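You operate a simulated robot arm through the tools that you are given. There is no shell and no other tool.

The job below is to be done with a simulated robot arm. You get a single attempt, and the scene is never put back.

Task
Jack both poles up till their windows show green and lock them.
Fine: the silver pole's lock must be freed first; fingers off the collars; both windows end on green, not red.
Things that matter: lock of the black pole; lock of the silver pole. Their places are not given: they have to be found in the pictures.

The check looks at the end state, three seconds after you hand in, the way a careful person would. Anything else that was tipped, shoved, dropped, spilled or broken makes it a failure.

Robot
A 7-joint arm with a three-finger gripper, fixed in place. Base frame: the origin is at the foot of the arm, x ahead of it, y to its left, z up. Units: cm, degrees, N and s.
Its first joint turns from -166.0 to 166.0 degrees. Payload 2.69 kg.
The TCP is the grasp point between the finger pads, 3 cm short of the fingertips. In the tool frame z runs along the fingers and y along their closing line. The gripper opens to 12.8 cm. The gripper's body begins 11.7 cm behind the TCP.
Orientation is told as [roll, pitch, yaw] about the base's x, y, z axes, in that order, counted from this pose: with the fingers straight down and closing along the base's y, the tool's x points along the base's -x, its y along +y and its z along -z.

Tools
- The arm moves only by the tool send_rows. Its argument "steps" is a list of rows, each a list of 3 entries, a list of its own where there are three numbers: the shift along the tool's x, y, z in cm, then the turn, a rotation vector about the tool's x, y, z in degrees, then the closure in counts, from 0 (fully open) to 255 (shut). In form: [[[dx, dy, dz], [ax, ay, az], hand], ...]. A call has 1 to 20 rows; each row shifts and turns the commanded pose from where the row before left it, along the tool's axes as they then stand. Rows are played at 5 a second. More than 5 cm and 8.6 degrees between two rows, or a gripper value outside its range, and nothing of the call is played. A pose out of reach is approached as far as the arm can. The call stops where the force on the tool passes 90 N (or 10 N more than at its start, if that is more) or the arm is blocked; 0.2 s more then pass. Each finger halts on what it meets, pressing with about 20 N; the grip force reading is that of the motor and also rises with nothing between the fingers. The clock runs only during rows and for 0.2 s after the last one: add rows that do not move to give the fingers time. It gives the time, the measured TCP pose, the force on the tool (base axes), the opening and the grip force at its end, in the units of the frame above (readings bear some noise), with the torque about the TCP (base axes, N m) and any sound that the robot's microphone picked up.
- Cameras (640 x 400 px; columns grow to the right, rows downward): "scene" is fixed at [5.02, -50.03, 155.31]; the picture's right is [0.65, -0.76, 0.00], its down [-0.35, -0.30, -0.89] and it looks along [0.67, 0.58, -0.46] (base axes); focal length 345 px, centre (320, 200). "wrist" rides on the gripper at [5.8, 5.4, -13.1] in the tool frame; the picture's right is [-0.68, 0.74, 0.00], its down [-0.62, -0.57, -0.55] and it looks along [-0.40, -0.37, 0.84] (tool axes); focal length 234 px, centre (320, 200).
- grab_frame(camera): a new picture of that camera. No time passes.
- raise_lower(by): slides the trunk up (or, below 0, down) by that many cm; the arm rides with it, the base frame stays. It gives what a move gives, with no picture.
- probe_pixels(camera, pixels): for up to 12 pixels [column, row] of the newest picture of that camera ("zoom" is the newest enlarged one), the place [x, y, z] in the base frame of the surface seen there, good to about 0.2 cm. No time passes.
- zoom(camera, box): a new picture of the part [left, top, right, bottom] of that camera's present view, enlarged. No time passes.
- finish_job(): hands the job in; it is judged then, once.

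Unless the task says otherwise, let go and move clear before handing in.

The tools are called after "Request:" by a JSON object that holds its "name" and its "arguments". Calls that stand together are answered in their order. send_rows: Moves the arm, as the interface text tells. Its arguments: {"type":"object","properties":{"steps":{"type":"array","items":{"type":"array"}}},"required":["steps"]} The other tools are called the same way: raise_lower (by) slides the trunk up or down; grab_frame (camera) takes a picture; probe_pixels (camera, pixels) gives the place of the surface under pixels of a picture; zoom (camera, box) takes an enlarged picture of a part of a camera's view; finish_job () hands the job in.

At the start:

```text
time: 0.0
eef_pos: [54.79, 12.27, 128.89]
tool_rot: [0.1, 0.0, 0.1]
wrist_force: [-0.2, 0.7, -0.4]
wrist_torque: [0.0, 0.01, 0.01]
grip_width: 12.82
grip_force: 0.1
trunk travel left (down, up): [-15.0, 20.0]
```

scene: 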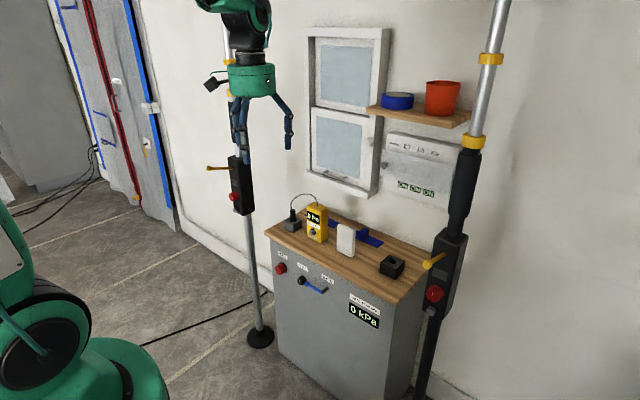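
wrist: 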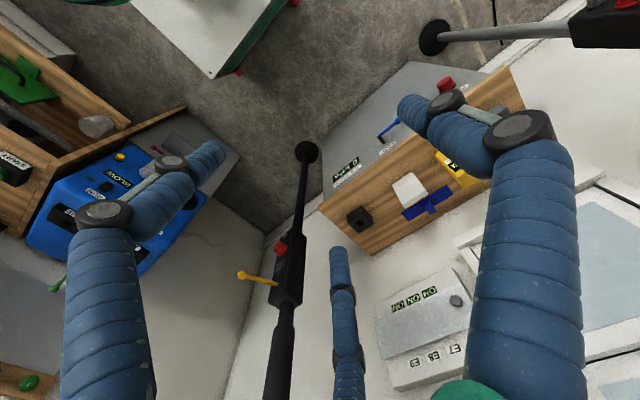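

The scene picture shows two poles: one on the left with a jack box around (240,185) and one on the right with a box around (440,270). Each has a yellow lever and a red knob. I'll enlarge both to see the windows and locks.

Request:
{"name": "zoom", "arguments": {"camera": "scene", "box": [190, 130, 290, 230]}}

Request:
{"name": "zoom", "arguments": {"camera": "scene", "box": [390, 210, 500, 330]}}

Request:
{"name": "zoom", "arguments": {"camera": "scene", "box": [180, 0, 300, 130]}}

Request:
{"name": "zoom", "arguments": {"camera": "scene", "box": [420, 0, 540, 130]}}

```text
4.00 times, centred on (240, 180) of scene
```

zoom: 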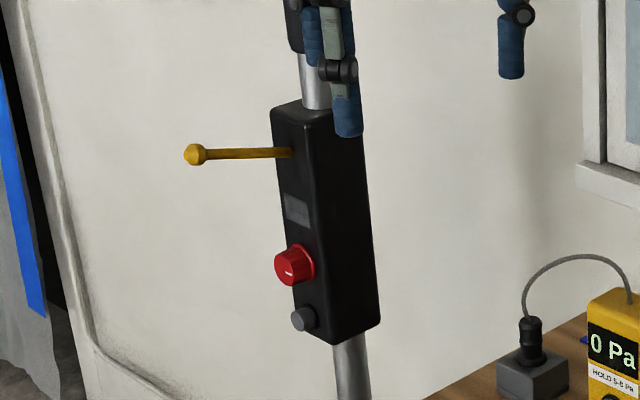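

```text
3.33 times, centred on (445, 270) of scene
```

zoom: 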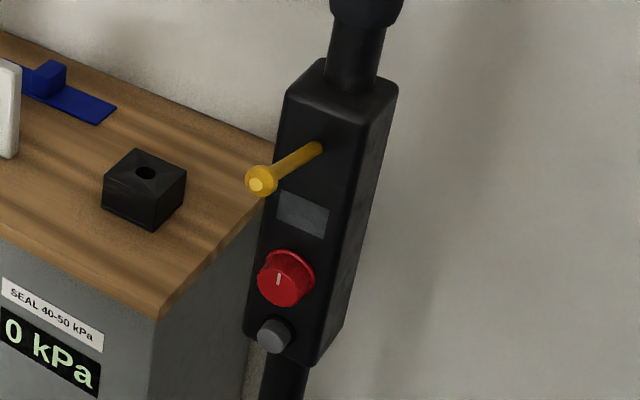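

```text
3.08 times, centred on (240, 65) of scene
```

zoom: 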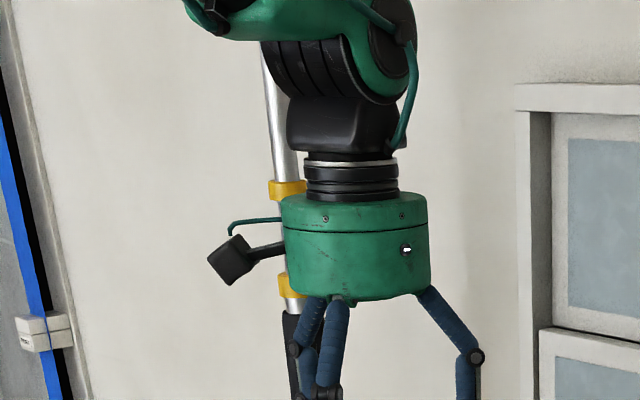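

```text
3.08 times, centred on (480, 65) of scene
```

zoom: 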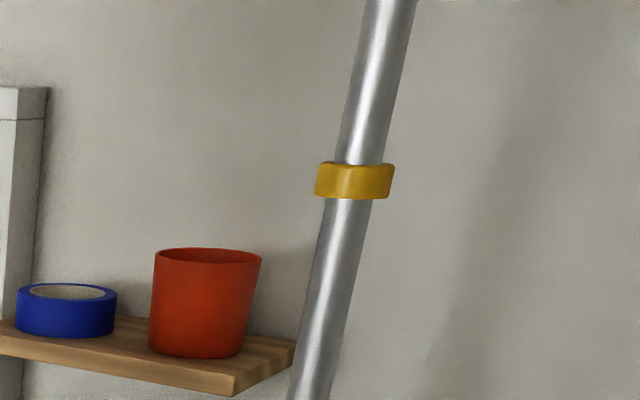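

Left pole has a silver lower tube (silver pole), with its red knob marked horizontally; right pole has a black lower tube, with its red knob marked vertically. Each box also has a yellow lever, a grey window and a grey button. I'll probe places on both.

Request:
{"name": "zoom", "arguments": {"camera": "scene", "box": [205, 150, 265, 220]}}

Request:
{"name": "probe_pixels", "arguments": {"camera": "scene", "pixels": [[209, 168], [225, 168], [234, 183], [232, 196], [236, 209], [245, 209], [240, 160], [236, 158], [252, 205], [248, 240], [260, 335], [229, 30]]}}

Request:
{"name": "probe_pixels", "arguments": {"camera": "scene", "pixels": [[427, 265], [440, 256], [440, 273], [434, 294], [431, 310], [444, 316], [452, 280], [446, 240], [462, 240], [466, 170], [470, 142], [490, 58]]}}

```text
5.71 times, centred on (235, 185) of scene
```

zoom: 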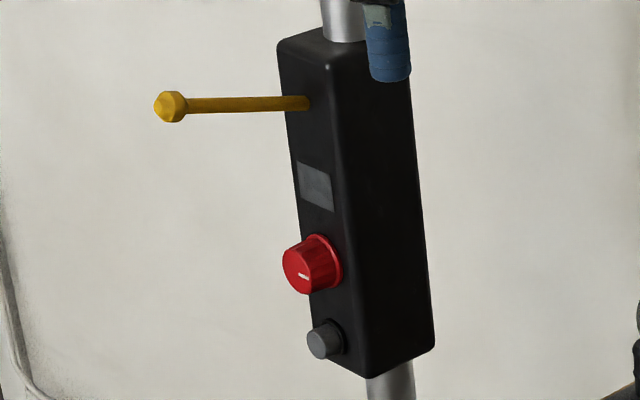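

```text
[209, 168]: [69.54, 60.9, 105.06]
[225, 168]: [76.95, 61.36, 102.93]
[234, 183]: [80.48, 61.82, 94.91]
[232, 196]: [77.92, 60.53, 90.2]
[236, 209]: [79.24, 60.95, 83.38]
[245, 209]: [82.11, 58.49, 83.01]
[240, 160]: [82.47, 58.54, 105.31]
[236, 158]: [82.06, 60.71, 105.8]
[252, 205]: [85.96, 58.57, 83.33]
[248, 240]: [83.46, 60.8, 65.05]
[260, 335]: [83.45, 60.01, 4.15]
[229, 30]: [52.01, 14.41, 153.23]
```

```text
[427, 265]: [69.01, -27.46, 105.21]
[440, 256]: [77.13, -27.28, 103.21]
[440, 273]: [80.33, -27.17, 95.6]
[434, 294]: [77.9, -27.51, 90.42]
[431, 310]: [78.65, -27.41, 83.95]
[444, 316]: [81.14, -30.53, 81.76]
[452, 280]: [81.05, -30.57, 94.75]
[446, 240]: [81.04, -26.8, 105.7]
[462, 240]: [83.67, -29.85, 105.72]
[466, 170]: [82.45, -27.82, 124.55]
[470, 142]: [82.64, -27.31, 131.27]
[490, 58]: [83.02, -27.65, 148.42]
```

Both boxes face the robot (front at x≈80.5): levers at z≈103–105 reaching out to x≈69, knobs at z≈90, grey buttons at z≈83.5. Before moving I'll probe obstacles: the cabinet, and the bench seen at the left of the wrist picture.

Request:
{"name": "probe_pixels", "arguments": {"camera": "scene", "pixels": [[268, 235], [395, 300], [345, 240], [317, 222], [391, 266], [290, 222], [325, 290], [280, 268], [420, 110], [440, 95], [60, 370], [20, 250]]}}

Request:
{"name": "probe_pixels", "arguments": {"camera": "wrist", "pixels": [[120, 200], [60, 130], [30, 80], [200, 40], [240, 275], [280, 250], [270, 300], [120, 157], [20, 370], [70, 30], [400, 350], [300, 150]]}}

```text
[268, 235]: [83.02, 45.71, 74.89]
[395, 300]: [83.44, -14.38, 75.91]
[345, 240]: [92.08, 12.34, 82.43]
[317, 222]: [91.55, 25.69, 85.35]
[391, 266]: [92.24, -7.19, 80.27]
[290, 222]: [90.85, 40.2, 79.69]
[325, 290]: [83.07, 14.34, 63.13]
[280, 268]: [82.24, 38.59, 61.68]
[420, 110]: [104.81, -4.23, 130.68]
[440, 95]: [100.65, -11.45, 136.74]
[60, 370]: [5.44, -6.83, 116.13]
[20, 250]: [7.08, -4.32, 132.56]
```

```text
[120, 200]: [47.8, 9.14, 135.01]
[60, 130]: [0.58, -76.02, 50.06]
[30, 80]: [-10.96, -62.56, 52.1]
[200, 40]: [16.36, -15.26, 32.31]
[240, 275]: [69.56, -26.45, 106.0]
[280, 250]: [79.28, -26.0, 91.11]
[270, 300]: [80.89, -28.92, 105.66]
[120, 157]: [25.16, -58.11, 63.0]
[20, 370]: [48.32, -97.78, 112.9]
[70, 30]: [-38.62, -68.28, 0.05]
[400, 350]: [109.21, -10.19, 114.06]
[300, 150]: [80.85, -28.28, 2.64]
```

The cabinet front sits at x≈83, spanning y from −14 to 46, and the space in front of both boxes is free; the shoulder is near z≈125. I'll tilt the tool to point along +x in place.

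Request:
{"name": "send_rows", "arguments": {"steps": [[[0, 0, 0], [0, -8.2, 0], 60], [[0, 0, 0], [0, -8.2, 0], 60], [[0, 0, 0], [0, -8.2, 0], 60], [[0, 0, 0], [0, -8.2, 0], 60], [[0, 0, 0], [0, -8.2, 0], 60], [[0, 0, 0], [0, -8.2, 0], 60], [[0, 0, 0], [0, -8.2, 0], 60], [[0, 0, 0], [0, -8.2, 0], 60], [[0, 0, 0], [0, -8.2, 0], 60], [[0, 0, 0], [0, -8.2, 0], 60], [[0, 0, 0], [0, -8.0, 0], 60], [[0, 0, 0], [0, 0, 0], 60]]}}

```text
time: 2.6
eef_pos: [54.83, 12.26, 129.01]
tool_rot: [158.6, -89.9, -158.8]
wrist_force: [0.1, 0.7, -0.2]
wrist_torque: [0.03, -0.02, -0.05]
grip_width: 9.8
grip_force: 0.1
trunk travel left (down, up): [-15.0, 20.0]
```

The tool now points along +x with its closing line along y. I'll slide left and down to stand before the silver box with the fingertips (x≈58) short of the lever tip (x≈69).

Request:
{"name": "send_rows", "arguments": {"steps": [[[2.84, 3.72, 0], [0, 0, 0], 60], [[2.84, 3.72, 0], [0, 0, 0], 60], [[2.84, 3.72, 0], [0, 0, 0], 60], [[2.84, 3.72, 0], [0, 0, 0], 60], [[2.84, 3.72, 0], [0, 0, 0], 60], [[2.84, 3.72, 0], [0, 0, 0], 60], [[2.84, 3.72, 0], [0, 0, 0], 60], [[2.84, 3.72, 0], [0, 0, 0], 60], [[2.84, 3.72, 0], [0, 0, 0], 60], [[2.84, 3.72, 0], [0, 0, 0], 60], [[2.84, 3.72, 0], [0, 0, 0], 60], [[2.84, 3.72, 0], [0, 0, 0], 60], [[2.84, 3.72, 0], [0, 0, 0], 60], [[0, 0, 0], [0, 0, 0], 60]]}}

Request:
{"name": "grab_frame", "arguments": {"camera": "wrist"}}

Request:
{"name": "grab_frame", "arguments": {"camera": "scene"}}

```text
time: 5.6
eef_pos: [54.8, 60.82, 91.9]
tool_rot: [-77.5, -89.8, 77.4]
wrist_force: [0.6, 0.1, 0.1]
wrist_torque: [-0.01, -0.03, -0.06]
grip_width: 9.79
grip_force: 0.1
trunk travel left (down, up): [-15.0, 20.0]
```

```text
taken
```

wrist: 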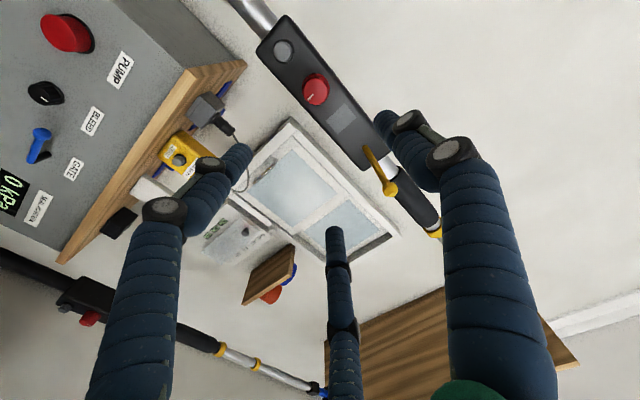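

```text
taken
```

scene: 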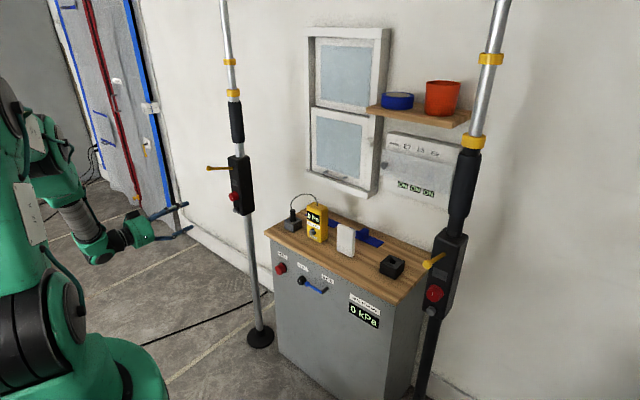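

The hand visibly has three blue fingers around the picture, with tips near (240,155), (385,118) and (333,232), so I'll probe them to learn the true finger layout. I'll also enlarge the silver knob at (316,88).

Request:
{"name": "probe_pixels", "arguments": {"camera": "wrist", "pixels": [[240, 152], [200, 200], [130, 320], [385, 118], [412, 155], [500, 300], [334, 232], [343, 290], [345, 370], [316, 88], [283, 50], [341, 122]]}}

Request:
{"name": "zoom", "arguments": {"camera": "wrist", "box": [250, 10, 450, 250]}}

Request:
{"name": "zoom", "arguments": {"camera": "scene", "box": [70, 170, 270, 290]}}

```text
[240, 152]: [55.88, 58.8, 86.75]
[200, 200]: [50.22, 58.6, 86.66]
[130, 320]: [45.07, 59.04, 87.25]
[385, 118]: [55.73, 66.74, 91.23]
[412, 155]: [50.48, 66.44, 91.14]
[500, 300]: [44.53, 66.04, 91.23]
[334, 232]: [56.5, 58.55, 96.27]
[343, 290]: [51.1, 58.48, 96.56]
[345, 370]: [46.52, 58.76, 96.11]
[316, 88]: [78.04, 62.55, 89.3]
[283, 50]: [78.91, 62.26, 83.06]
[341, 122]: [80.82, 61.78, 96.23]
```

```text
1.67 times, centred on (350, 130) of wrist
```

zoom: 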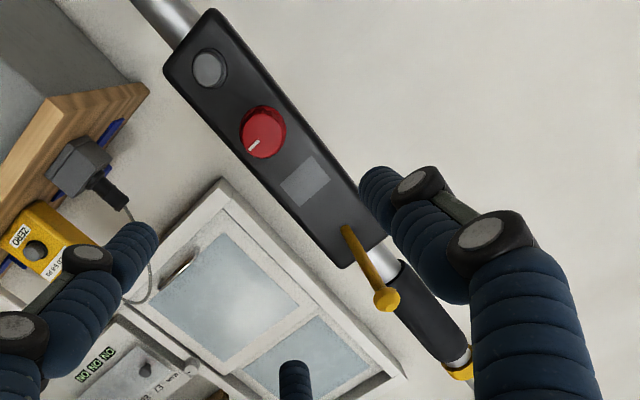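

```text
3.20 times, centred on (170, 230) of scene
```

zoom: 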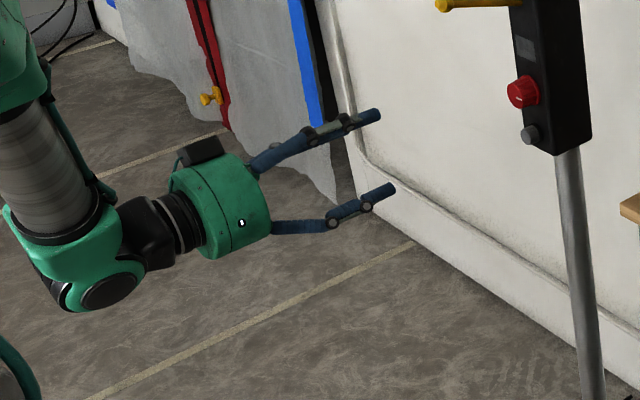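

The probes show the fingers sit around the tool axis like a three-jaw chuck (one at +y, two at −y, ±4.9 cm along the tool x), and the silver knob's white mark points to −y, so it is likely locked. The two cameras disagree on the knob's y, so I'll probe it finely in enlarged views.

Request:
{"name": "zoom", "arguments": {"camera": "wrist", "box": [262, 20, 362, 160]}}

Request:
{"name": "probe_pixels", "arguments": {"camera": "zoom", "pixels": [[313, 190], [294, 202], [320, 200], [275, 170], [345, 170], [310, 230], [280, 225], [226, 85], [386, 290], [190, 30], [150, 60], [420, 350]]}}

```text
2.86 times, centred on (312, 90) of wrist
```

zoom: 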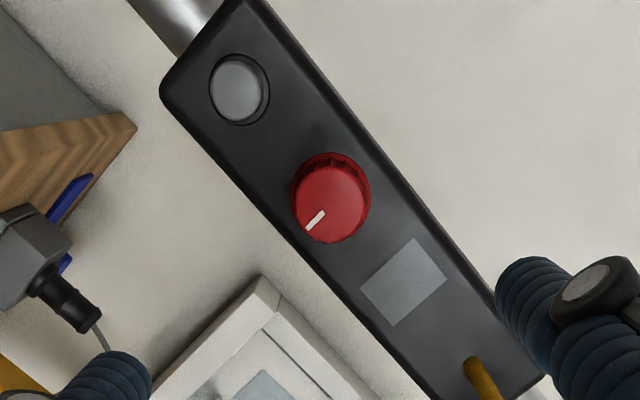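

```text
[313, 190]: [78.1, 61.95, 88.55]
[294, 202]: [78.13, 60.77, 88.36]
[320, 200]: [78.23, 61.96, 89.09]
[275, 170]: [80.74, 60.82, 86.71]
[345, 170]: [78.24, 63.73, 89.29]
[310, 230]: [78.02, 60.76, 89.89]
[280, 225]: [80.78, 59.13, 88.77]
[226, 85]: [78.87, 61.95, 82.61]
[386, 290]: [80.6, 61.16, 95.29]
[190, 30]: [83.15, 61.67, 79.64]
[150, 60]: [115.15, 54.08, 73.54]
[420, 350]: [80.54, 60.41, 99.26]
```

In the wrist view the knob face is at x≈78.1 and its centre near y≈62.2, z≈89.5. I'll cross-check with a fine zoom of the fixed scene camera.

Request:
{"name": "zoom", "arguments": {"camera": "scene", "box": [220, 180, 260, 220]}}

Request:
{"name": "probe_pixels", "arguments": {"camera": "zoom", "pixels": [[200, 160], [200, 120], [180, 150], [220, 180], [195, 200], [230, 280], [225, 270], [250, 60], [300, 100], [260, 200], [400, 330], [350, 300]]}}

```text
10.00 times, centred on (240, 200) of scene
```

zoom: 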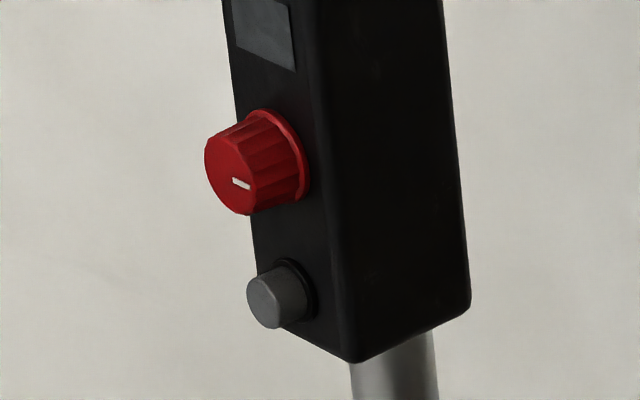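

```text
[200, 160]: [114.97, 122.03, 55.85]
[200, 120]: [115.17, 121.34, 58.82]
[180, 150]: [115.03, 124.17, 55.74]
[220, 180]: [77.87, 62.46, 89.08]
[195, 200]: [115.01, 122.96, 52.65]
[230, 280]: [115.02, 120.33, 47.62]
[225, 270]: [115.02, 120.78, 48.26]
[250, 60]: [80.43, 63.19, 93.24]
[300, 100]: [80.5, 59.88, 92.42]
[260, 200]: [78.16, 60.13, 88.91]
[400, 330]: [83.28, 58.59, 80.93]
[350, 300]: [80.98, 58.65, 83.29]
```

Both cameras now agree: silver knob centre ≈ (78.1, 62.0, 89.4), with its mark pointing to −y (3 o'clock from the robot's side). I'll enlarge the black pole's knob to compare its mark and find its centre.

Request:
{"name": "zoom", "arguments": {"camera": "scene", "box": [410, 250, 470, 320]}}

Request:
{"name": "probe_pixels", "arguments": {"camera": "zoom", "pixels": [[260, 245], [225, 245], [290, 250], [255, 205], [265, 280], [240, 340], [225, 345], [300, 130], [250, 120], [330, 150], [370, 200], [160, 80]]}}

```text
5.71 times, centred on (440, 285) of scene
```

zoom: 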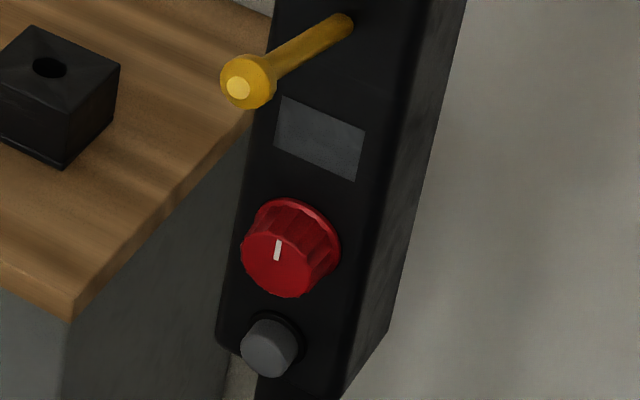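

```text
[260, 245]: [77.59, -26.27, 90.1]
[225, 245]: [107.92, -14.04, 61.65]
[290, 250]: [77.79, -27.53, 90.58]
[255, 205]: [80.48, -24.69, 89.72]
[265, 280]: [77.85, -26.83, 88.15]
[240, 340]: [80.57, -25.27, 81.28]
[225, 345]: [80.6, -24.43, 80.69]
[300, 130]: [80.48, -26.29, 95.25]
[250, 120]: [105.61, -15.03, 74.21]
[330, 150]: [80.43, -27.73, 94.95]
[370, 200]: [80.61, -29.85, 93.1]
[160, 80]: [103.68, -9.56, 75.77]
```

Black's mark points up (12 o'clock, free), while silver's is at 3 o'clock (locked), so freeing means a quarter-turn counter-clockwise. I'll narrow the fingers and approach the silver knob along its axis, stopping short for a look.

Request:
{"name": "send_rows", "arguments": {"steps": [[[2.45, 1.2, 0], [0, 0, 0], 126], [[0, 0, 4.5], [0, 0, 0], 126], [[0, 0, 4.5], [0, 0, 0], 126], [[0, 0, 4.5], [0, 0, 0], 126], [[0, 0, 3.5], [0, 0, 0], 126], [[0, 0, 0], [0, 0, 0], 126]]}}

Request:
{"name": "grab_frame", "arguments": {"camera": "wrist"}}

Request:
{"name": "zoom", "arguments": {"camera": "scene", "box": [170, 150, 270, 230]}}

```text
time: 7.0
eef_pos: [71.87, 61.93, 89.47]
tool_rot: [-27.2, -90.0, 27.2]
wrist_force: [-0.2, -0.5, 0.3]
wrist_torque: [-0.02, -0.02, -0.01]
grip_width: 6.48
grip_force: 0.1
trunk travel left (down, up): [-15.0, 20.0]
```

```text
taken
```

wrist: 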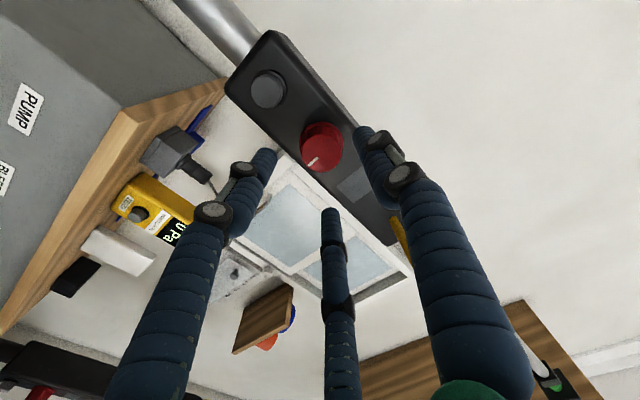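

```text
5.00 times, centred on (220, 190) of scene
```

zoom: 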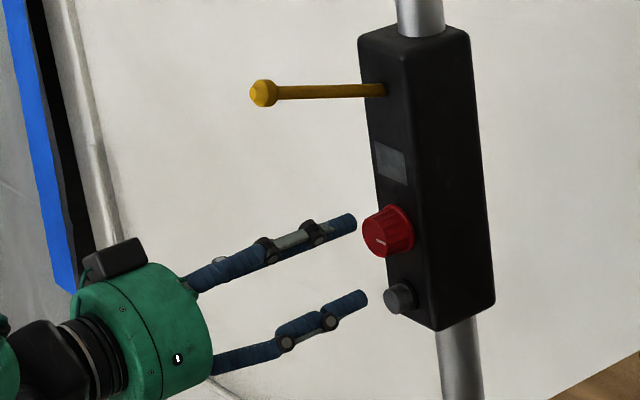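

The fingertips (around (268,155), (363,133), (330,215)) surround the knob seen at (322,148). I'll enlarge to check the axis is centred before closing in.

Request:
{"name": "zoom", "arguments": {"camera": "wrist", "box": [270, 110, 370, 190]}}

Request:
{"name": "probe_pixels", "arguments": {"camera": "zoom", "pixels": [[270, 255], [230, 255], [300, 300], [350, 200], [375, 240], [300, 165], [250, 200], [330, 230], [310, 220], [260, 180], [340, 280], [290, 240]]}}

```text
5.00 times, centred on (320, 150) of wrist
```

zoom: 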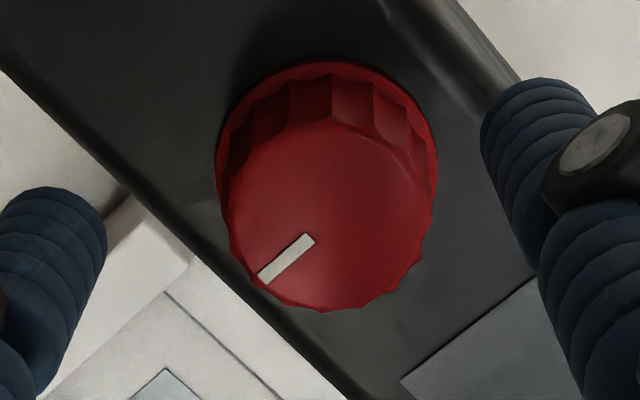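

```text
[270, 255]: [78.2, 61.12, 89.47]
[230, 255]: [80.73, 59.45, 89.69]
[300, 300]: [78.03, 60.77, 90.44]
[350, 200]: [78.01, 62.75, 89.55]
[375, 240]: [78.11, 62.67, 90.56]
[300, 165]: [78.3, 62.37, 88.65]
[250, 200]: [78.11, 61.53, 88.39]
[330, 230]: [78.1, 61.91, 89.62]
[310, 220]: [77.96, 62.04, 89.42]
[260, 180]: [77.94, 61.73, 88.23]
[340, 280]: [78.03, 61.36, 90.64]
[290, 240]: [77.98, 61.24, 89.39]
```

The knob face centre probes at about (78.1, 62.1, 89.4), matching the tool axis. I'll narrow to about 5 cm, advance 5 cm so the tips stop just short of the box face, and then close on the knob.

Request:
{"name": "send_rows", "arguments": {"steps": [[[0, 0.12, 0], [0, 0, 0], 150], [[0, 0, 1.5], [0, 0, 0], 154], [[0, 0, 1.5], [0, 0, 0], 154], [[0, 0, 1.0], [0, 0, 0], 154], [[0, 0, 0.9], [0, 0, 0], 154], [[0, 0, 0], [0, 0, 0], 154]]}}

Request:
{"name": "grab_frame", "arguments": {"camera": "wrist"}}

Request:
{"name": "zoom", "arguments": {"camera": "scene", "box": [200, 160, 260, 220]}}

```text
time: 8.4
eef_pos: [76.79, 62.02, 89.6]
tool_rot: [-114.4, -90.1, 114.3]
wrist_force: [-0.4, 0.4, 0.7]
wrist_torque: [0.01, -0.01, 0.0]
grip_width: 5.1
grip_force: 0.1
trunk travel left (down, up): [-15.0, 20.0]
```

```text
taken
```

wrist: 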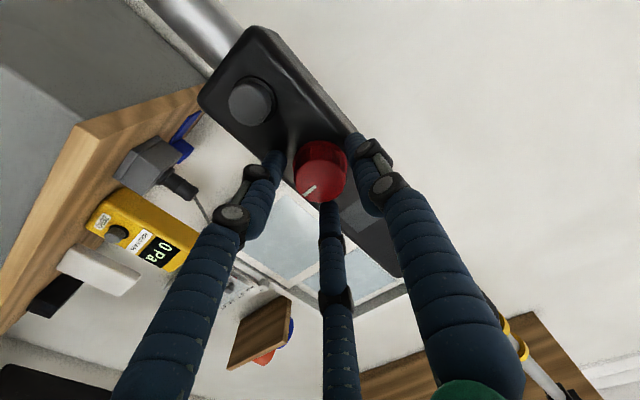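

```text
6.67 times, centred on (230, 190) of scene
```

zoom: 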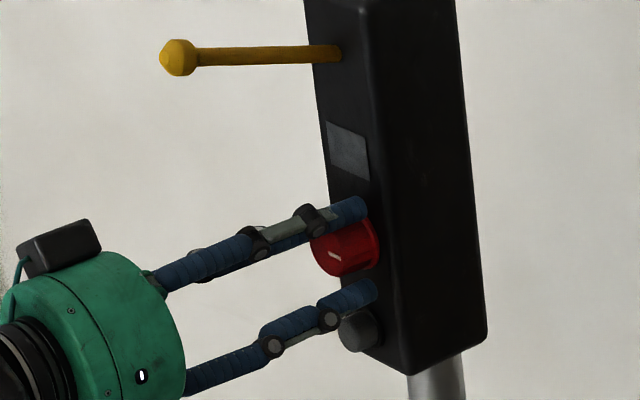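

The fingers straddle the knob with no contact force (all under 1 N). I'll close on it and read the grip.

Request:
{"name": "send_rows", "arguments": {"steps": [[[0, 0, 0], [0, 0, 0], 200], [[0, 0, 0], [0, 0, 0], 230], [[0, 0, 0], [0, 0, 0], 230], [[0, 0, 0], [0, 0, 0], 230]]}}

Request:
{"name": "zoom", "arguments": {"camera": "wrist", "box": [230, 90, 410, 230]}}

```text
time: 9.4
eef_pos: [76.7, 61.95, 89.46]
tool_rot: [-59.1, -89.9, 59.0]
wrist_force: [3.3, 5.4, -2.7]
wrist_torque: [-0.12, 0.12, 0.21]
grip_width: 3.74
grip_force: 44.7
trunk travel left (down, up): [-15.0, 20.0]
```

```text
2.86 times, centred on (320, 160) of wrist
```

zoom: 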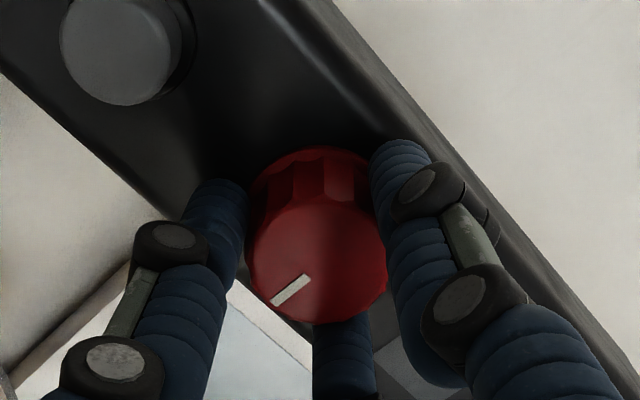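

The fingers hold the knob (3.74 cm, 45 N grip) with only small side forces. I'll turn it counter-clockwise about half way first and check that the mark follows.

Request:
{"name": "send_rows", "arguments": {"steps": [[[0, 0, 0], [0, 0, -8], 230], [[0, 0, 0], [0, 0, -8], 230], [[0, 0, 0], [0, 0, -8], 230], [[0, 0, 0], [0, 0, -8], 230], [[0, 0, 0], [0, 0, -8], 230], [[0, 0, 0], [0, 0, 0], 230]]}}

Request:
{"name": "zoom", "arguments": {"camera": "scene", "box": [200, 160, 260, 220]}}

Request:
{"name": "grab_frame", "arguments": {"camera": "wrist"}}

```text
time: 10.8
eef_pos: [76.76, 61.96, 89.54]
tool_rot: [-90.0, -49.8, 89.9]
wrist_force: [1.0, 8.7, -1.9]
wrist_torque: [0.01, 0.02, 0.23]
grip_width: 3.72
grip_force: 44.5
trunk travel left (down, up): [-15.0, 20.0]
```

```text
6.67 times, centred on (230, 190) of scene
```

zoom: 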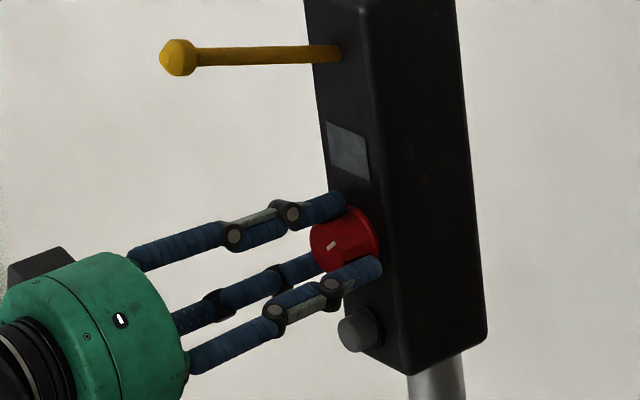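

```text
taken
```

wrist: 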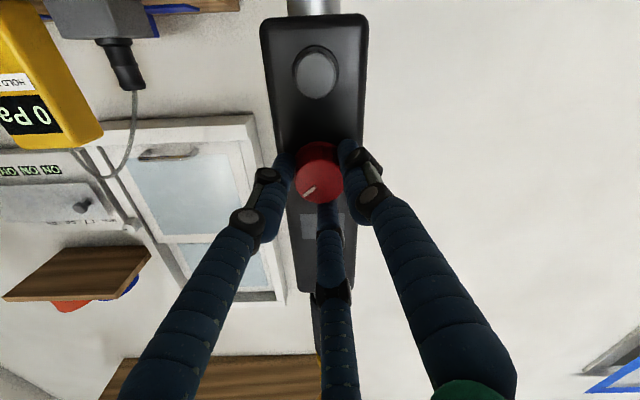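

The mark keeps its place in the wrist picture at (309,190), so the knob is turning with the hand. I'll finish the quarter-turn.

Request:
{"name": "send_rows", "arguments": {"steps": [[[0, 0, 0], [0, 0, -8.2], 230], [[0, 0, 0], [0, 0, -8.2], 230], [[0, 0, 0], [0, 0, -8.2], 230], [[0, 0, 0], [0, 0, -8.2], 230], [[0, 0, 0], [0, 0, -8.2], 230], [[0, 0, 0], [0, 0, -8.2], 230], [[0, 0, 0], [0, 0, -1], 230], [[0, 0, 0], [0, 0, 0], 230]]}}

Request:
{"name": "zoom", "arguments": {"camera": "scene", "box": [200, 160, 260, 220]}}

Request:
{"name": "grab_frame", "arguments": {"camera": "wrist"}}

```text
time: 12.6
eef_pos: [76.77, 61.96, 89.43]
tool_rot: [-90.0, 0.3, 90.0]
wrist_force: [2.5, 7.5, -2.8]
wrist_torque: [-0.05, 0.04, 0.21]
grip_width: 3.74
grip_force: 44.9
trunk travel left (down, up): [-15.0, 20.0]
```

```text
6.67 times, centred on (230, 190) of scene
```

zoom: 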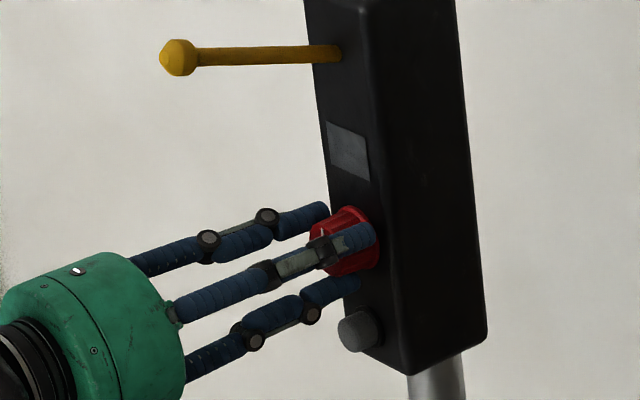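

```text
taken
```

wrist: 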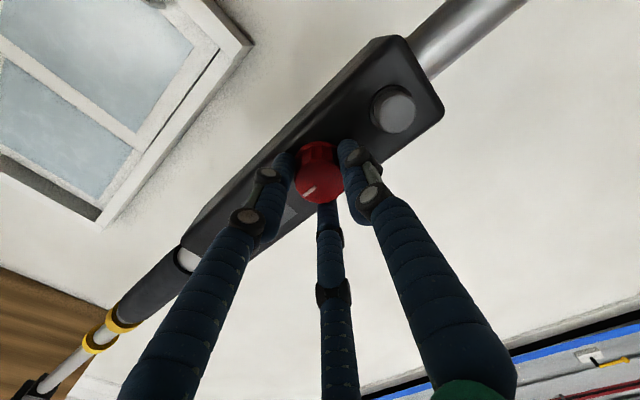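

The mark now points along the box toward its top, so silver's lock is at 12 o'clock like the black one. I'll open slightly and back straight out.

Request:
{"name": "send_rows", "arguments": {"steps": [[[0, 0, 0], [0, 0, 0], 200], [[0, 0, 0], [0, 0, 0], 154], [[0, 0, 0], [0, 0, 0], 154], [[0, 0, -2], [0, 0, 0], 154], [[0, 0, -4], [0, 0, 0], 154], [[0, 0, -4.5], [0, 0, 0], 154], [[0, 0, -4.5], [0, 0, 0], 154], [[0, 0, -4.5], [0, 0, 0], 154], [[0, 0, 0], [0, 0, 0], 154]]}}

Request:
{"name": "grab_frame", "arguments": {"camera": "wrist"}}

Request:
{"name": "zoom", "arguments": {"camera": "scene", "box": [200, 150, 270, 220]}}

```text
time: 14.6
eef_pos: [57.19, 61.96, 89.74]
tool_rot: [-90.0, 0.2, 90.0]
wrist_force: [0.7, -1.1, -0.9]
wrist_torque: [0.04, 0.02, -0.01]
grip_width: 5.06
grip_force: 0.1
trunk travel left (down, up): [-15.0, 20.0]
```

```text
taken
```

wrist: 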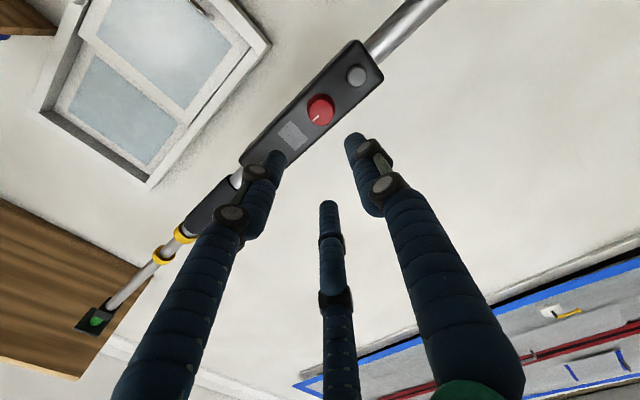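

```text
5.71 times, centred on (235, 185) of scene
```

zoom: 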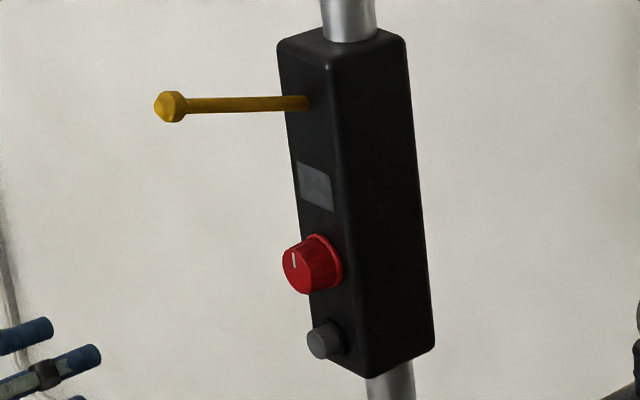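

Silver's knob now shows its mark upright in the scene zoom at (295,257). Next is the lever, so I'll enlarge it in the scene and probe its rod and ball, and also look at the pole heads.

Request:
{"name": "zoom", "arguments": {"camera": "scene", "box": [200, 150, 250, 185]}}

Request:
{"name": "probe_pixels", "arguments": {"camera": "zoom", "pixels": [[100, 228], [108, 222], [120, 228], [108, 205], [108, 245], [160, 224], [200, 222], [240, 221], [280, 220], [300, 219], [330, 350], [320, 300]]}}

Request:
{"name": "zoom", "arguments": {"camera": "wrist", "box": [60, 150, 300, 350]}}

```text
11.43 times, centred on (225, 168) of scene
```

zoom: 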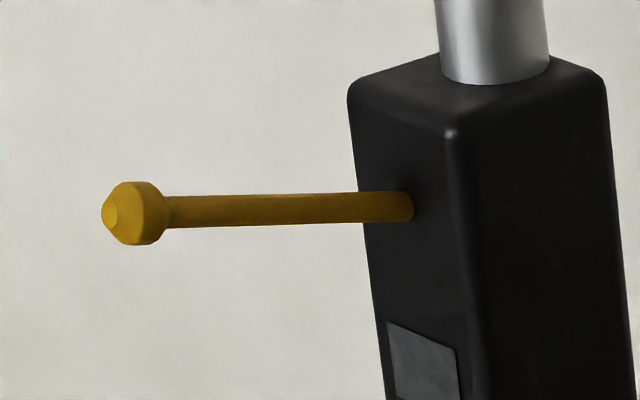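

```text
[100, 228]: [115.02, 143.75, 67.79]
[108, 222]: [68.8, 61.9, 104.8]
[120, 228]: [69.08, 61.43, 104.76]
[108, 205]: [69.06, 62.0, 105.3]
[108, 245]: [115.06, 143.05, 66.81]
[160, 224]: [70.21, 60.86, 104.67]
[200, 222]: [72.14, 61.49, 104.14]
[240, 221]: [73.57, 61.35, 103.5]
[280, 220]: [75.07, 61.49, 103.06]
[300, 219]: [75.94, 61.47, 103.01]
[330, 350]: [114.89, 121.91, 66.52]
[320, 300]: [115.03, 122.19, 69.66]
```

```text
2.00 times, centred on (180, 250) of wrist
```

zoom: 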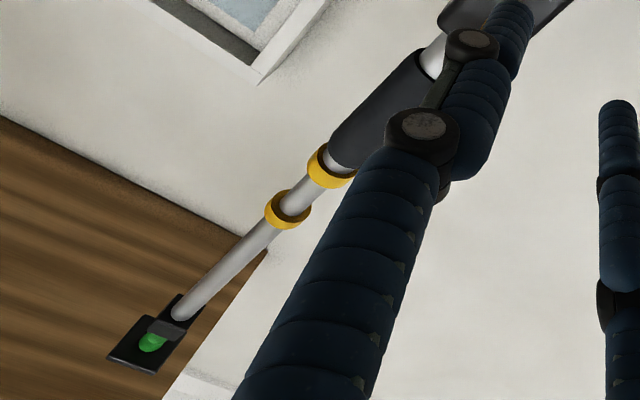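

The lever's ball is centred near (69.8, 62.0, 104.9), and its rod slopes down to the box at about 16°. I'll come level with it and take the rod in a loose cage between the fingers (about 4 cm open), so I can push both down and up.

Request:
{"name": "send_rows", "arguments": {"steps": [[[0, -4.9, 0], [0, 0, 0], 175], [[0, -4.9, 0], [0, 0, 0], 175], [[0, -4.9, 0], [0, 0, 0], 175], [[0, -0.3, 4], [0, 0, 0], 175], [[0, 0, 3], [0, 0, 0], 175], [[0, 0, 0], [0, 0, 0], 175]]}}

Request:
{"name": "grab_frame", "arguments": {"camera": "wrist"}}

Request:
{"name": "zoom", "arguments": {"camera": "scene", "box": [170, 130, 270, 200]}}

```text
time: 16.0
eef_pos: [64.3, 62.13, 104.7]
tool_rot: [-90.0, 0.1, 90.0]
wrist_force: [0.8, 0.0, -0.7]
wrist_torque: [-0.01, -0.02, 0.04]
grip_width: 4.01
grip_force: 0.1
trunk travel left (down, up): [-15.0, 20.0]
```

```text
taken
```

wrist: 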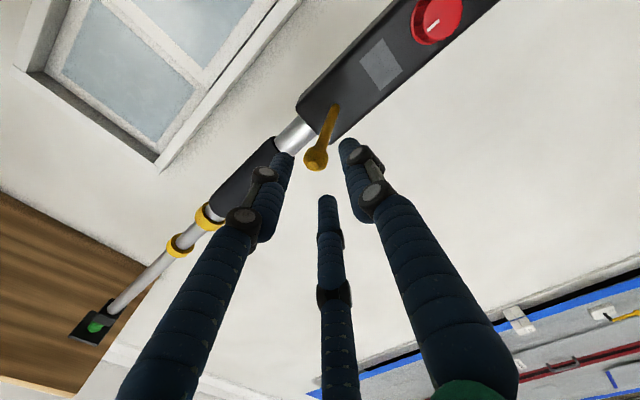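

```text
5.71 times, centred on (220, 165) of scene
```

zoom: 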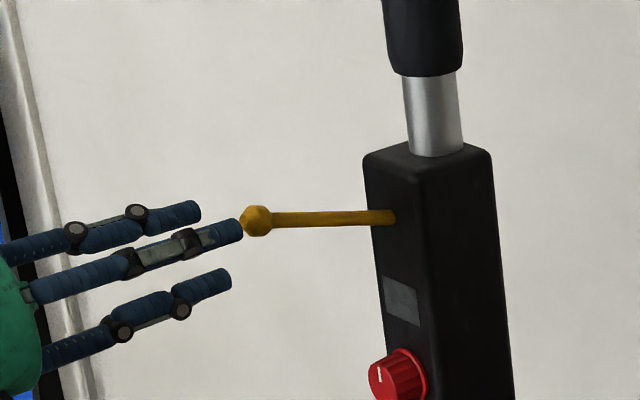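

The lever ball at (317,158) in the wrist view lies on the hand's axis. The three-jaw layout would let the thin rod slip between two open fingers, so I'll tilt the tool 16.5° to match the lever and slide over the ball so I can grip it.

Request:
{"name": "send_rows", "arguments": {"steps": [[[0, -0.85, 0], [-8.25, 0, 0], 175], [[0, -0.85, 0], [-8.25, 0, 0], 175], [[0, 0, 0], [0, 0, 0], 175], [[0, 0, 1.8], [0, 0, 0], 175], [[0, 0, 1.9], [0, 0, 0], 175], [[0, 0, 0], [0, 0, 0], 175]]}}

Request:
{"name": "grab_frame", "arguments": {"camera": "wrist"}}

Request:
{"name": "zoom", "arguments": {"camera": "scene", "box": [190, 140, 260, 190]}}

```text
time: 17.4
eef_pos: [67.81, 62.02, 105.27]
tool_rot: [-73.4, 0.2, 90.0]
wrist_force: [-0.2, -0.6, 0.9]
wrist_torque: [-0.01, -0.03, -0.01]
grip_width: 4.04
grip_force: 0.2
trunk travel left (down, up): [-15.0, 20.0]
```

```text
taken
```

wrist: 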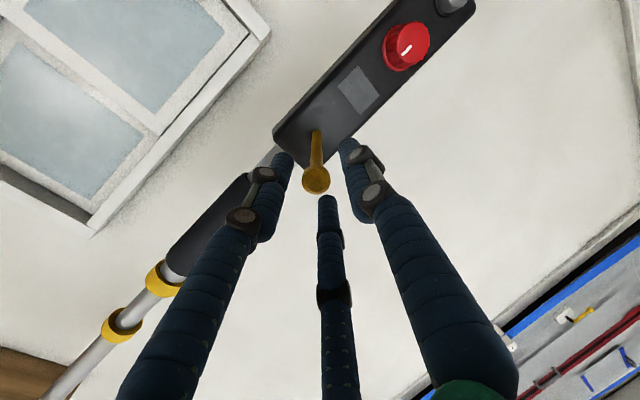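

```text
8.00 times, centred on (225, 165) of scene
```

zoom: 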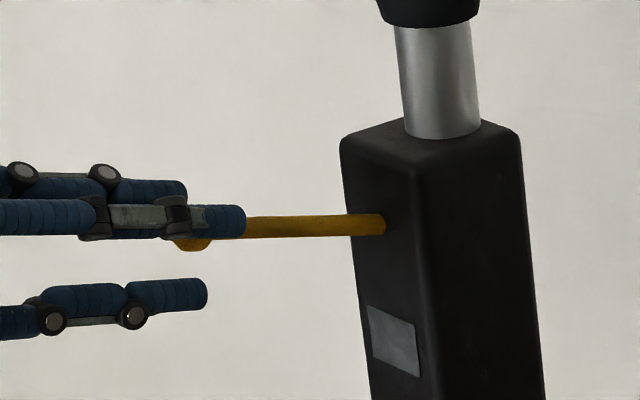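

The ball at (316,180) sits inside the finger cage near the tips, on the tool axis. I'll move half a centimetre further and close on the ball.

Request:
{"name": "send_rows", "arguments": {"steps": [[[0, 0, 0.6], [0, 0, 0], 175], [[0, 0, 0], [0, 0, 0], 200], [[0, 0, 0], [0, 0, 0], 235], [[0, 0, 0], [0, 0, 0], 245], [[0, 0, 0], [0, 0, 0], 245]]}}

Request:
{"name": "grab_frame", "arguments": {"camera": "wrist"}}

Request:
{"name": "zoom", "arguments": {"camera": "scene", "box": [190, 140, 260, 190]}}

```text
time: 18.6
eef_pos: [68.37, 61.92, 105.02]
tool_rot: [-73.6, 0.2, 90.0]
wrist_force: [-2.5, -0.7, 1.7]
wrist_torque: [0.01, 0.0, 0.0]
grip_width: 2.38
grip_force: 14.2
trunk travel left (down, up): [-15.0, 20.0]
```

```text
taken
```

wrist: 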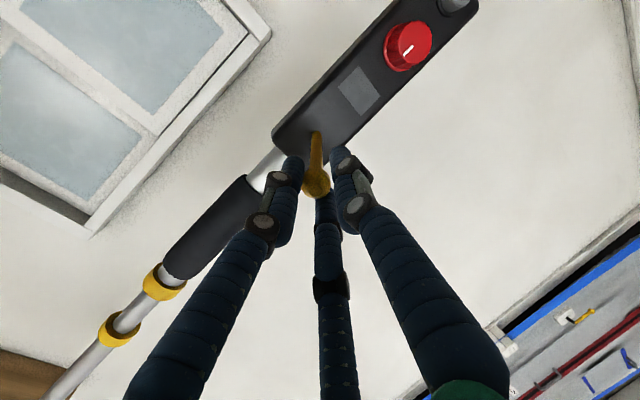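

```text
8.00 times, centred on (225, 165) of scene
```

zoom: 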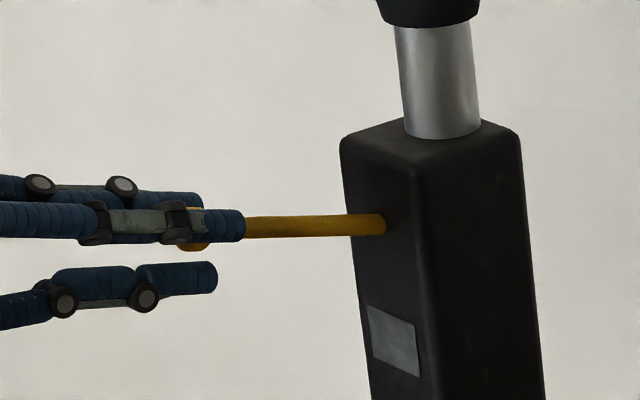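

Grip reads 14 N at 2.38 cm and the lower finger at (180,278) hasn't reached the ball yet. I'll give the fingers a little more time.

Request:
{"name": "send_rows", "arguments": {"steps": [[[0, 0, 0], [0, 0, 0], 255], [[0, 0, 0], [0, 0, 0], 255], [[0, 0, 0], [0, 0, 0], 255]]}}

Request:
{"name": "zoom", "arguments": {"camera": "scene", "box": [190, 140, 260, 190]}}

Request:
{"name": "zoom", "arguments": {"camera": "wrist", "box": [260, 110, 380, 230]}}

```text
time: 19.4
eef_pos: [68.31, 61.95, 105.18]
tool_rot: [-73.5, 0.2, 90.0]
wrist_force: [-1.8, -0.3, 1.0]
wrist_torque: [-0.01, -0.06, -0.03]
grip_width: 2.39
grip_force: 19.5
trunk travel left (down, up): [-15.0, 20.0]
```

```text
8.00 times, centred on (225, 165) of scene
```

zoom: 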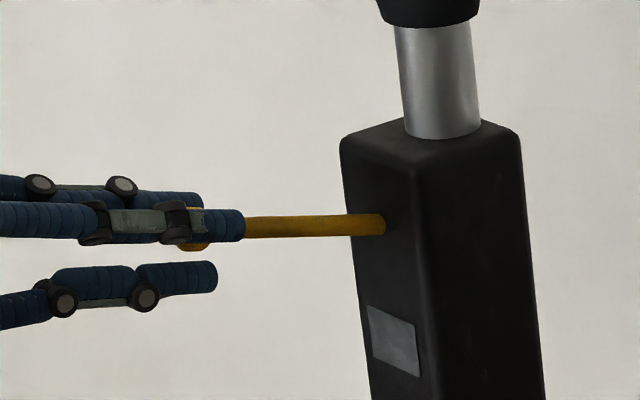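

```text
3.33 times, centred on (320, 170) of wrist
```

zoom: 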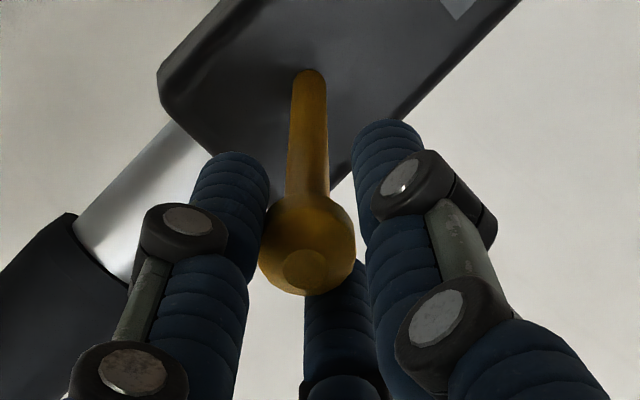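

The ball is held (2.39 cm, 19.5 N) and the pivot lies about 13.2 cm ahead on the tool axis. I'll swing the lever down on an arc about that pivot in 4° rows, starting with a short test.

Request:
{"name": "send_rows", "arguments": {"steps": [[[0, 0.92, 0.03], [4, 0, 0], 255], [[0, 0.92, 0.03], [4, 0, 0], 255], [[0, 0.92, 0.03], [4, 0, 0], 255]]}}

Request:
{"name": "zoom", "arguments": {"camera": "scene", "box": [190, 140, 260, 220]}}

```text
time: 20.2
eef_pos: [68.04, 61.98, 102.26]
tool_rot: [-85.5, 0.2, 89.9]
wrist_force: [8.2, 4.3, -0.3]
wrist_torque: [-0.01, 0.11, 0.06]
grip_width: 2.26
grip_force: 19.9
trunk travel left (down, up): [-15.0, 20.0]
```

```text
5.00 times, centred on (225, 180) of scene
```

zoom: 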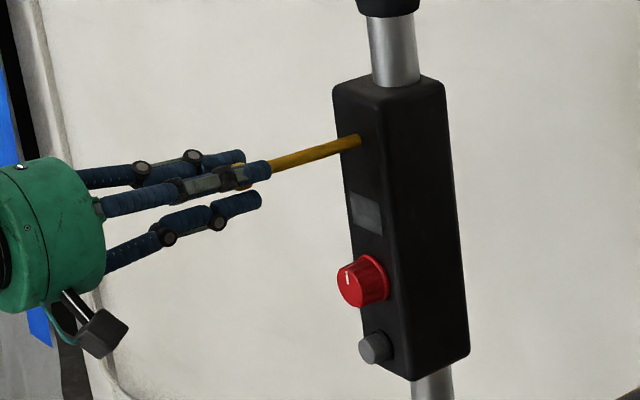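

The lever follows with little resistance (8 N along x), and the window at (365,212) is still grey. I'll continue the down stroke.

Request:
{"name": "send_rows", "arguments": {"steps": [[[0, 0.92, 0.03], [4, 0, 0], 255], [[0, 0.92, 0.03], [4, 0, 0], 255], [[0, 0.92, 0.03], [4, 0, 0], 255], [[0, 0.92, 0.03], [4, 0, 0], 255]]}}

Request:
{"name": "zoom", "arguments": {"camera": "scene", "box": [190, 140, 260, 220]}}

```text
time: 21.2
eef_pos: [68.26, 62.05, 98.62]
tool_rot: [-101.5, 0.1, 90.0]
wrist_force: [32.0, 3.1, 11.4]
wrist_torque: [0.05, 0.05, -0.24]
grip_width: 2.05
grip_force: 44.6
trunk travel left (down, up): [-15.0, 20.0]
```

```text
5.00 times, centred on (225, 180) of scene
```

zoom: 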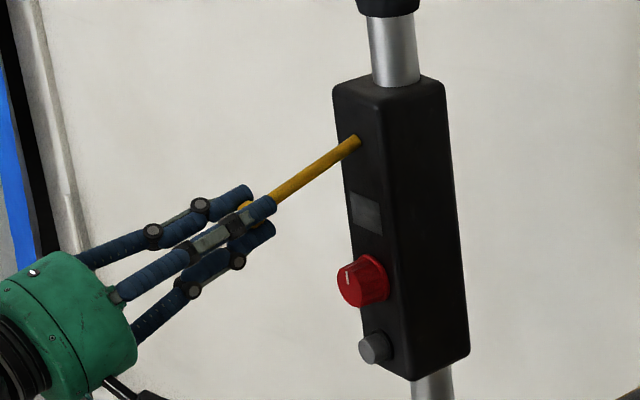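

The window is still grey and the +32 N along x says my arc radius is a bit too large (pivot nearer than assumed). I'll ease forward 0.4 cm and continue down on a tighter arc.

Request:
{"name": "send_rows", "arguments": {"steps": [[[0, 0, 0.4], [0, 0, 0], 255], [[0, 0.87, 0.08], [4, 0, 0], 255], [[0, 0.87, 0.08], [4, 0, 0], 255], [[0, 0.87, 0.08], [4, 0, 0], 255]]}}

Request:
{"name": "zoom", "arguments": {"camera": "scene", "box": [190, 140, 260, 220]}}

```text
time: 22.2
eef_pos: [69.65, 61.86, 95.02]
tool_rot: [-112.8, 0.9, 90.0]
wrist_force: [0.9, -0.9, -2.1]
wrist_torque: [0.03, -0.21, -0.02]
grip_width: 0.24
grip_force: 32.1
trunk travel left (down, up): [-15.0, 20.0]
```

```text
5.00 times, centred on (225, 180) of scene
```

zoom: 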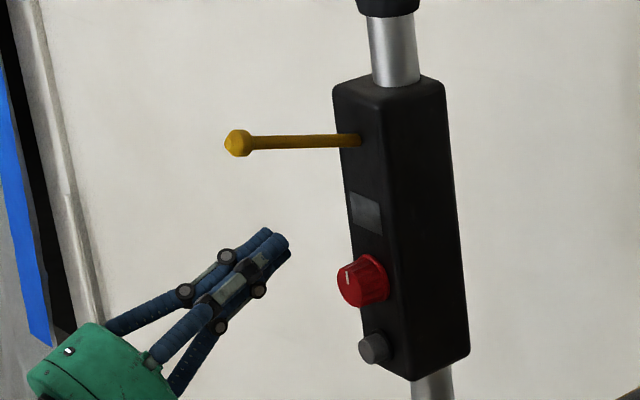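

The ball slipped out at around −20° and the lever sprang back up by itself to (237,142), so pressing from above will do. I'll check whether that stroke changed the window or the collars.

Request:
{"name": "zoom", "arguments": {"camera": "scene", "box": [205, 150, 265, 220]}}

Request:
{"name": "zoom", "arguments": {"camera": "scene", "box": [190, 0, 280, 150]}}

Request:
{"name": "grab_frame", "arguments": {"camera": "wrist"}}

```text
5.71 times, centred on (235, 185) of scene
```

zoom: 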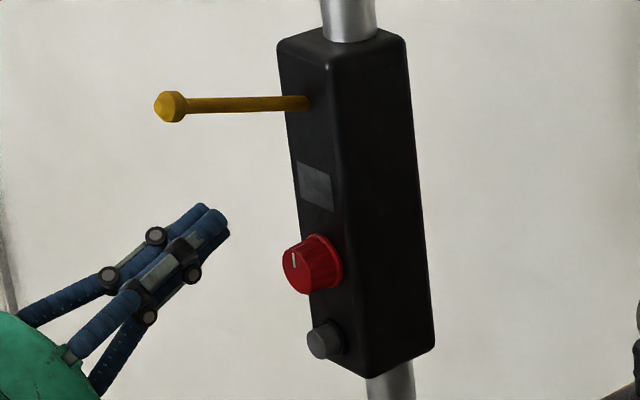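

```text
2.67 times, centred on (235, 75) of scene
```

zoom: 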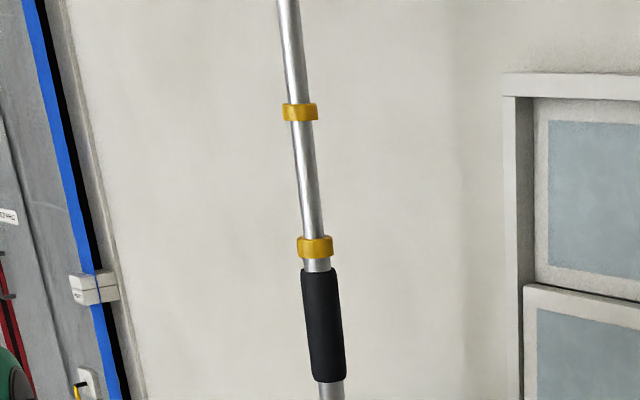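

```text
taken
```

wrist: 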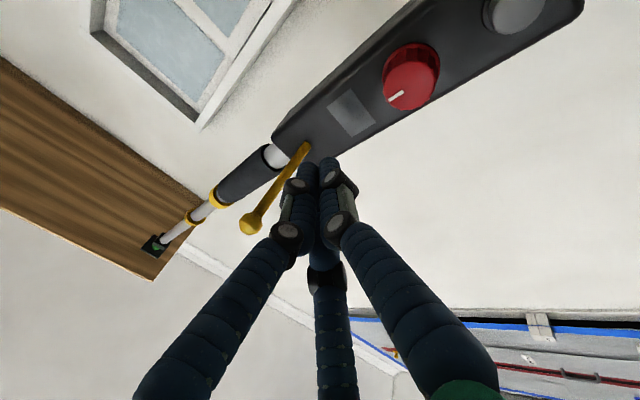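

The silver pole's upper collar moved from scene row ≈62 to ≈42, so the stroke did raise the inner tube while the window is still grey. I'll probe the collars and look at the pole heads.

Request:
{"name": "grab_frame", "arguments": {"camera": "scene"}}

Request:
{"name": "probe_pixels", "arguments": {"camera": "scene", "pixels": [[227, 42], [233, 92], [226, 20], [491, 58], [472, 142]]}}

Request:
{"name": "probe_pixels", "arguments": {"camera": "wrist", "pixels": [[155, 245], [163, 252], [150, 238], [190, 218], [215, 197], [100, 200], [190, 210], [155, 270], [240, 180], [348, 112]]}}

Request:
{"name": "zoom", "arguments": {"camera": "wrist", "box": [110, 160, 250, 290]}}

```text
taken
```

scene: 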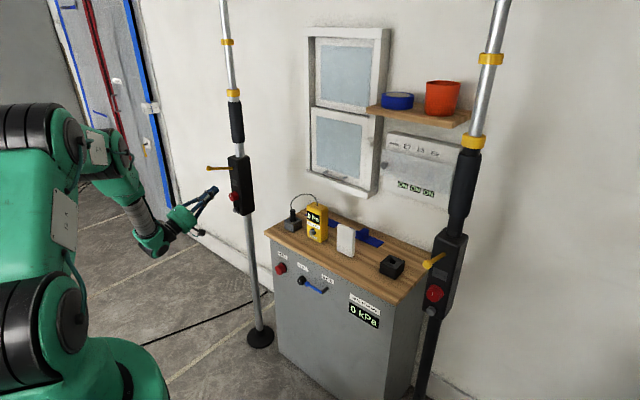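

```text
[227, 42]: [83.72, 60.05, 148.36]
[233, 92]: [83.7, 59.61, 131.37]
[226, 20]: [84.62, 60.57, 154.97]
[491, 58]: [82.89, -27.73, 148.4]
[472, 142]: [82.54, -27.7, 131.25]
```

```text
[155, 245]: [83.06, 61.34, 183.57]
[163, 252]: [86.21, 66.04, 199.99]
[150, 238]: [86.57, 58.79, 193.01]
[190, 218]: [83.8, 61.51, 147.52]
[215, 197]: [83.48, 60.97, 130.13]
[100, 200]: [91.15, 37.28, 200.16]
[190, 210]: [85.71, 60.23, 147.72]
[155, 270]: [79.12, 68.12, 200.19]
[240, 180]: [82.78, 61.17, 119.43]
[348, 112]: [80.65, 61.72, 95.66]
```

```text
3.08 times, centred on (180, 225) of wrist
```

zoom: 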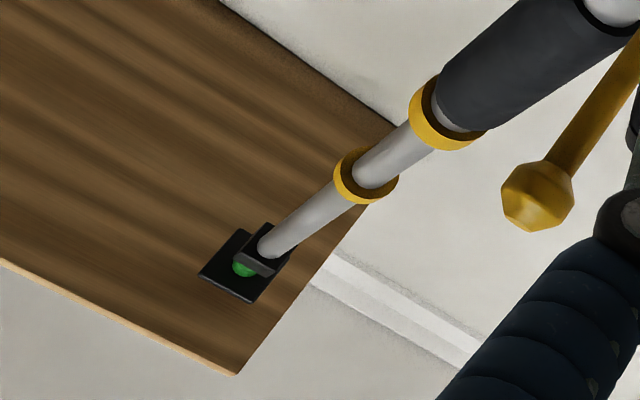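

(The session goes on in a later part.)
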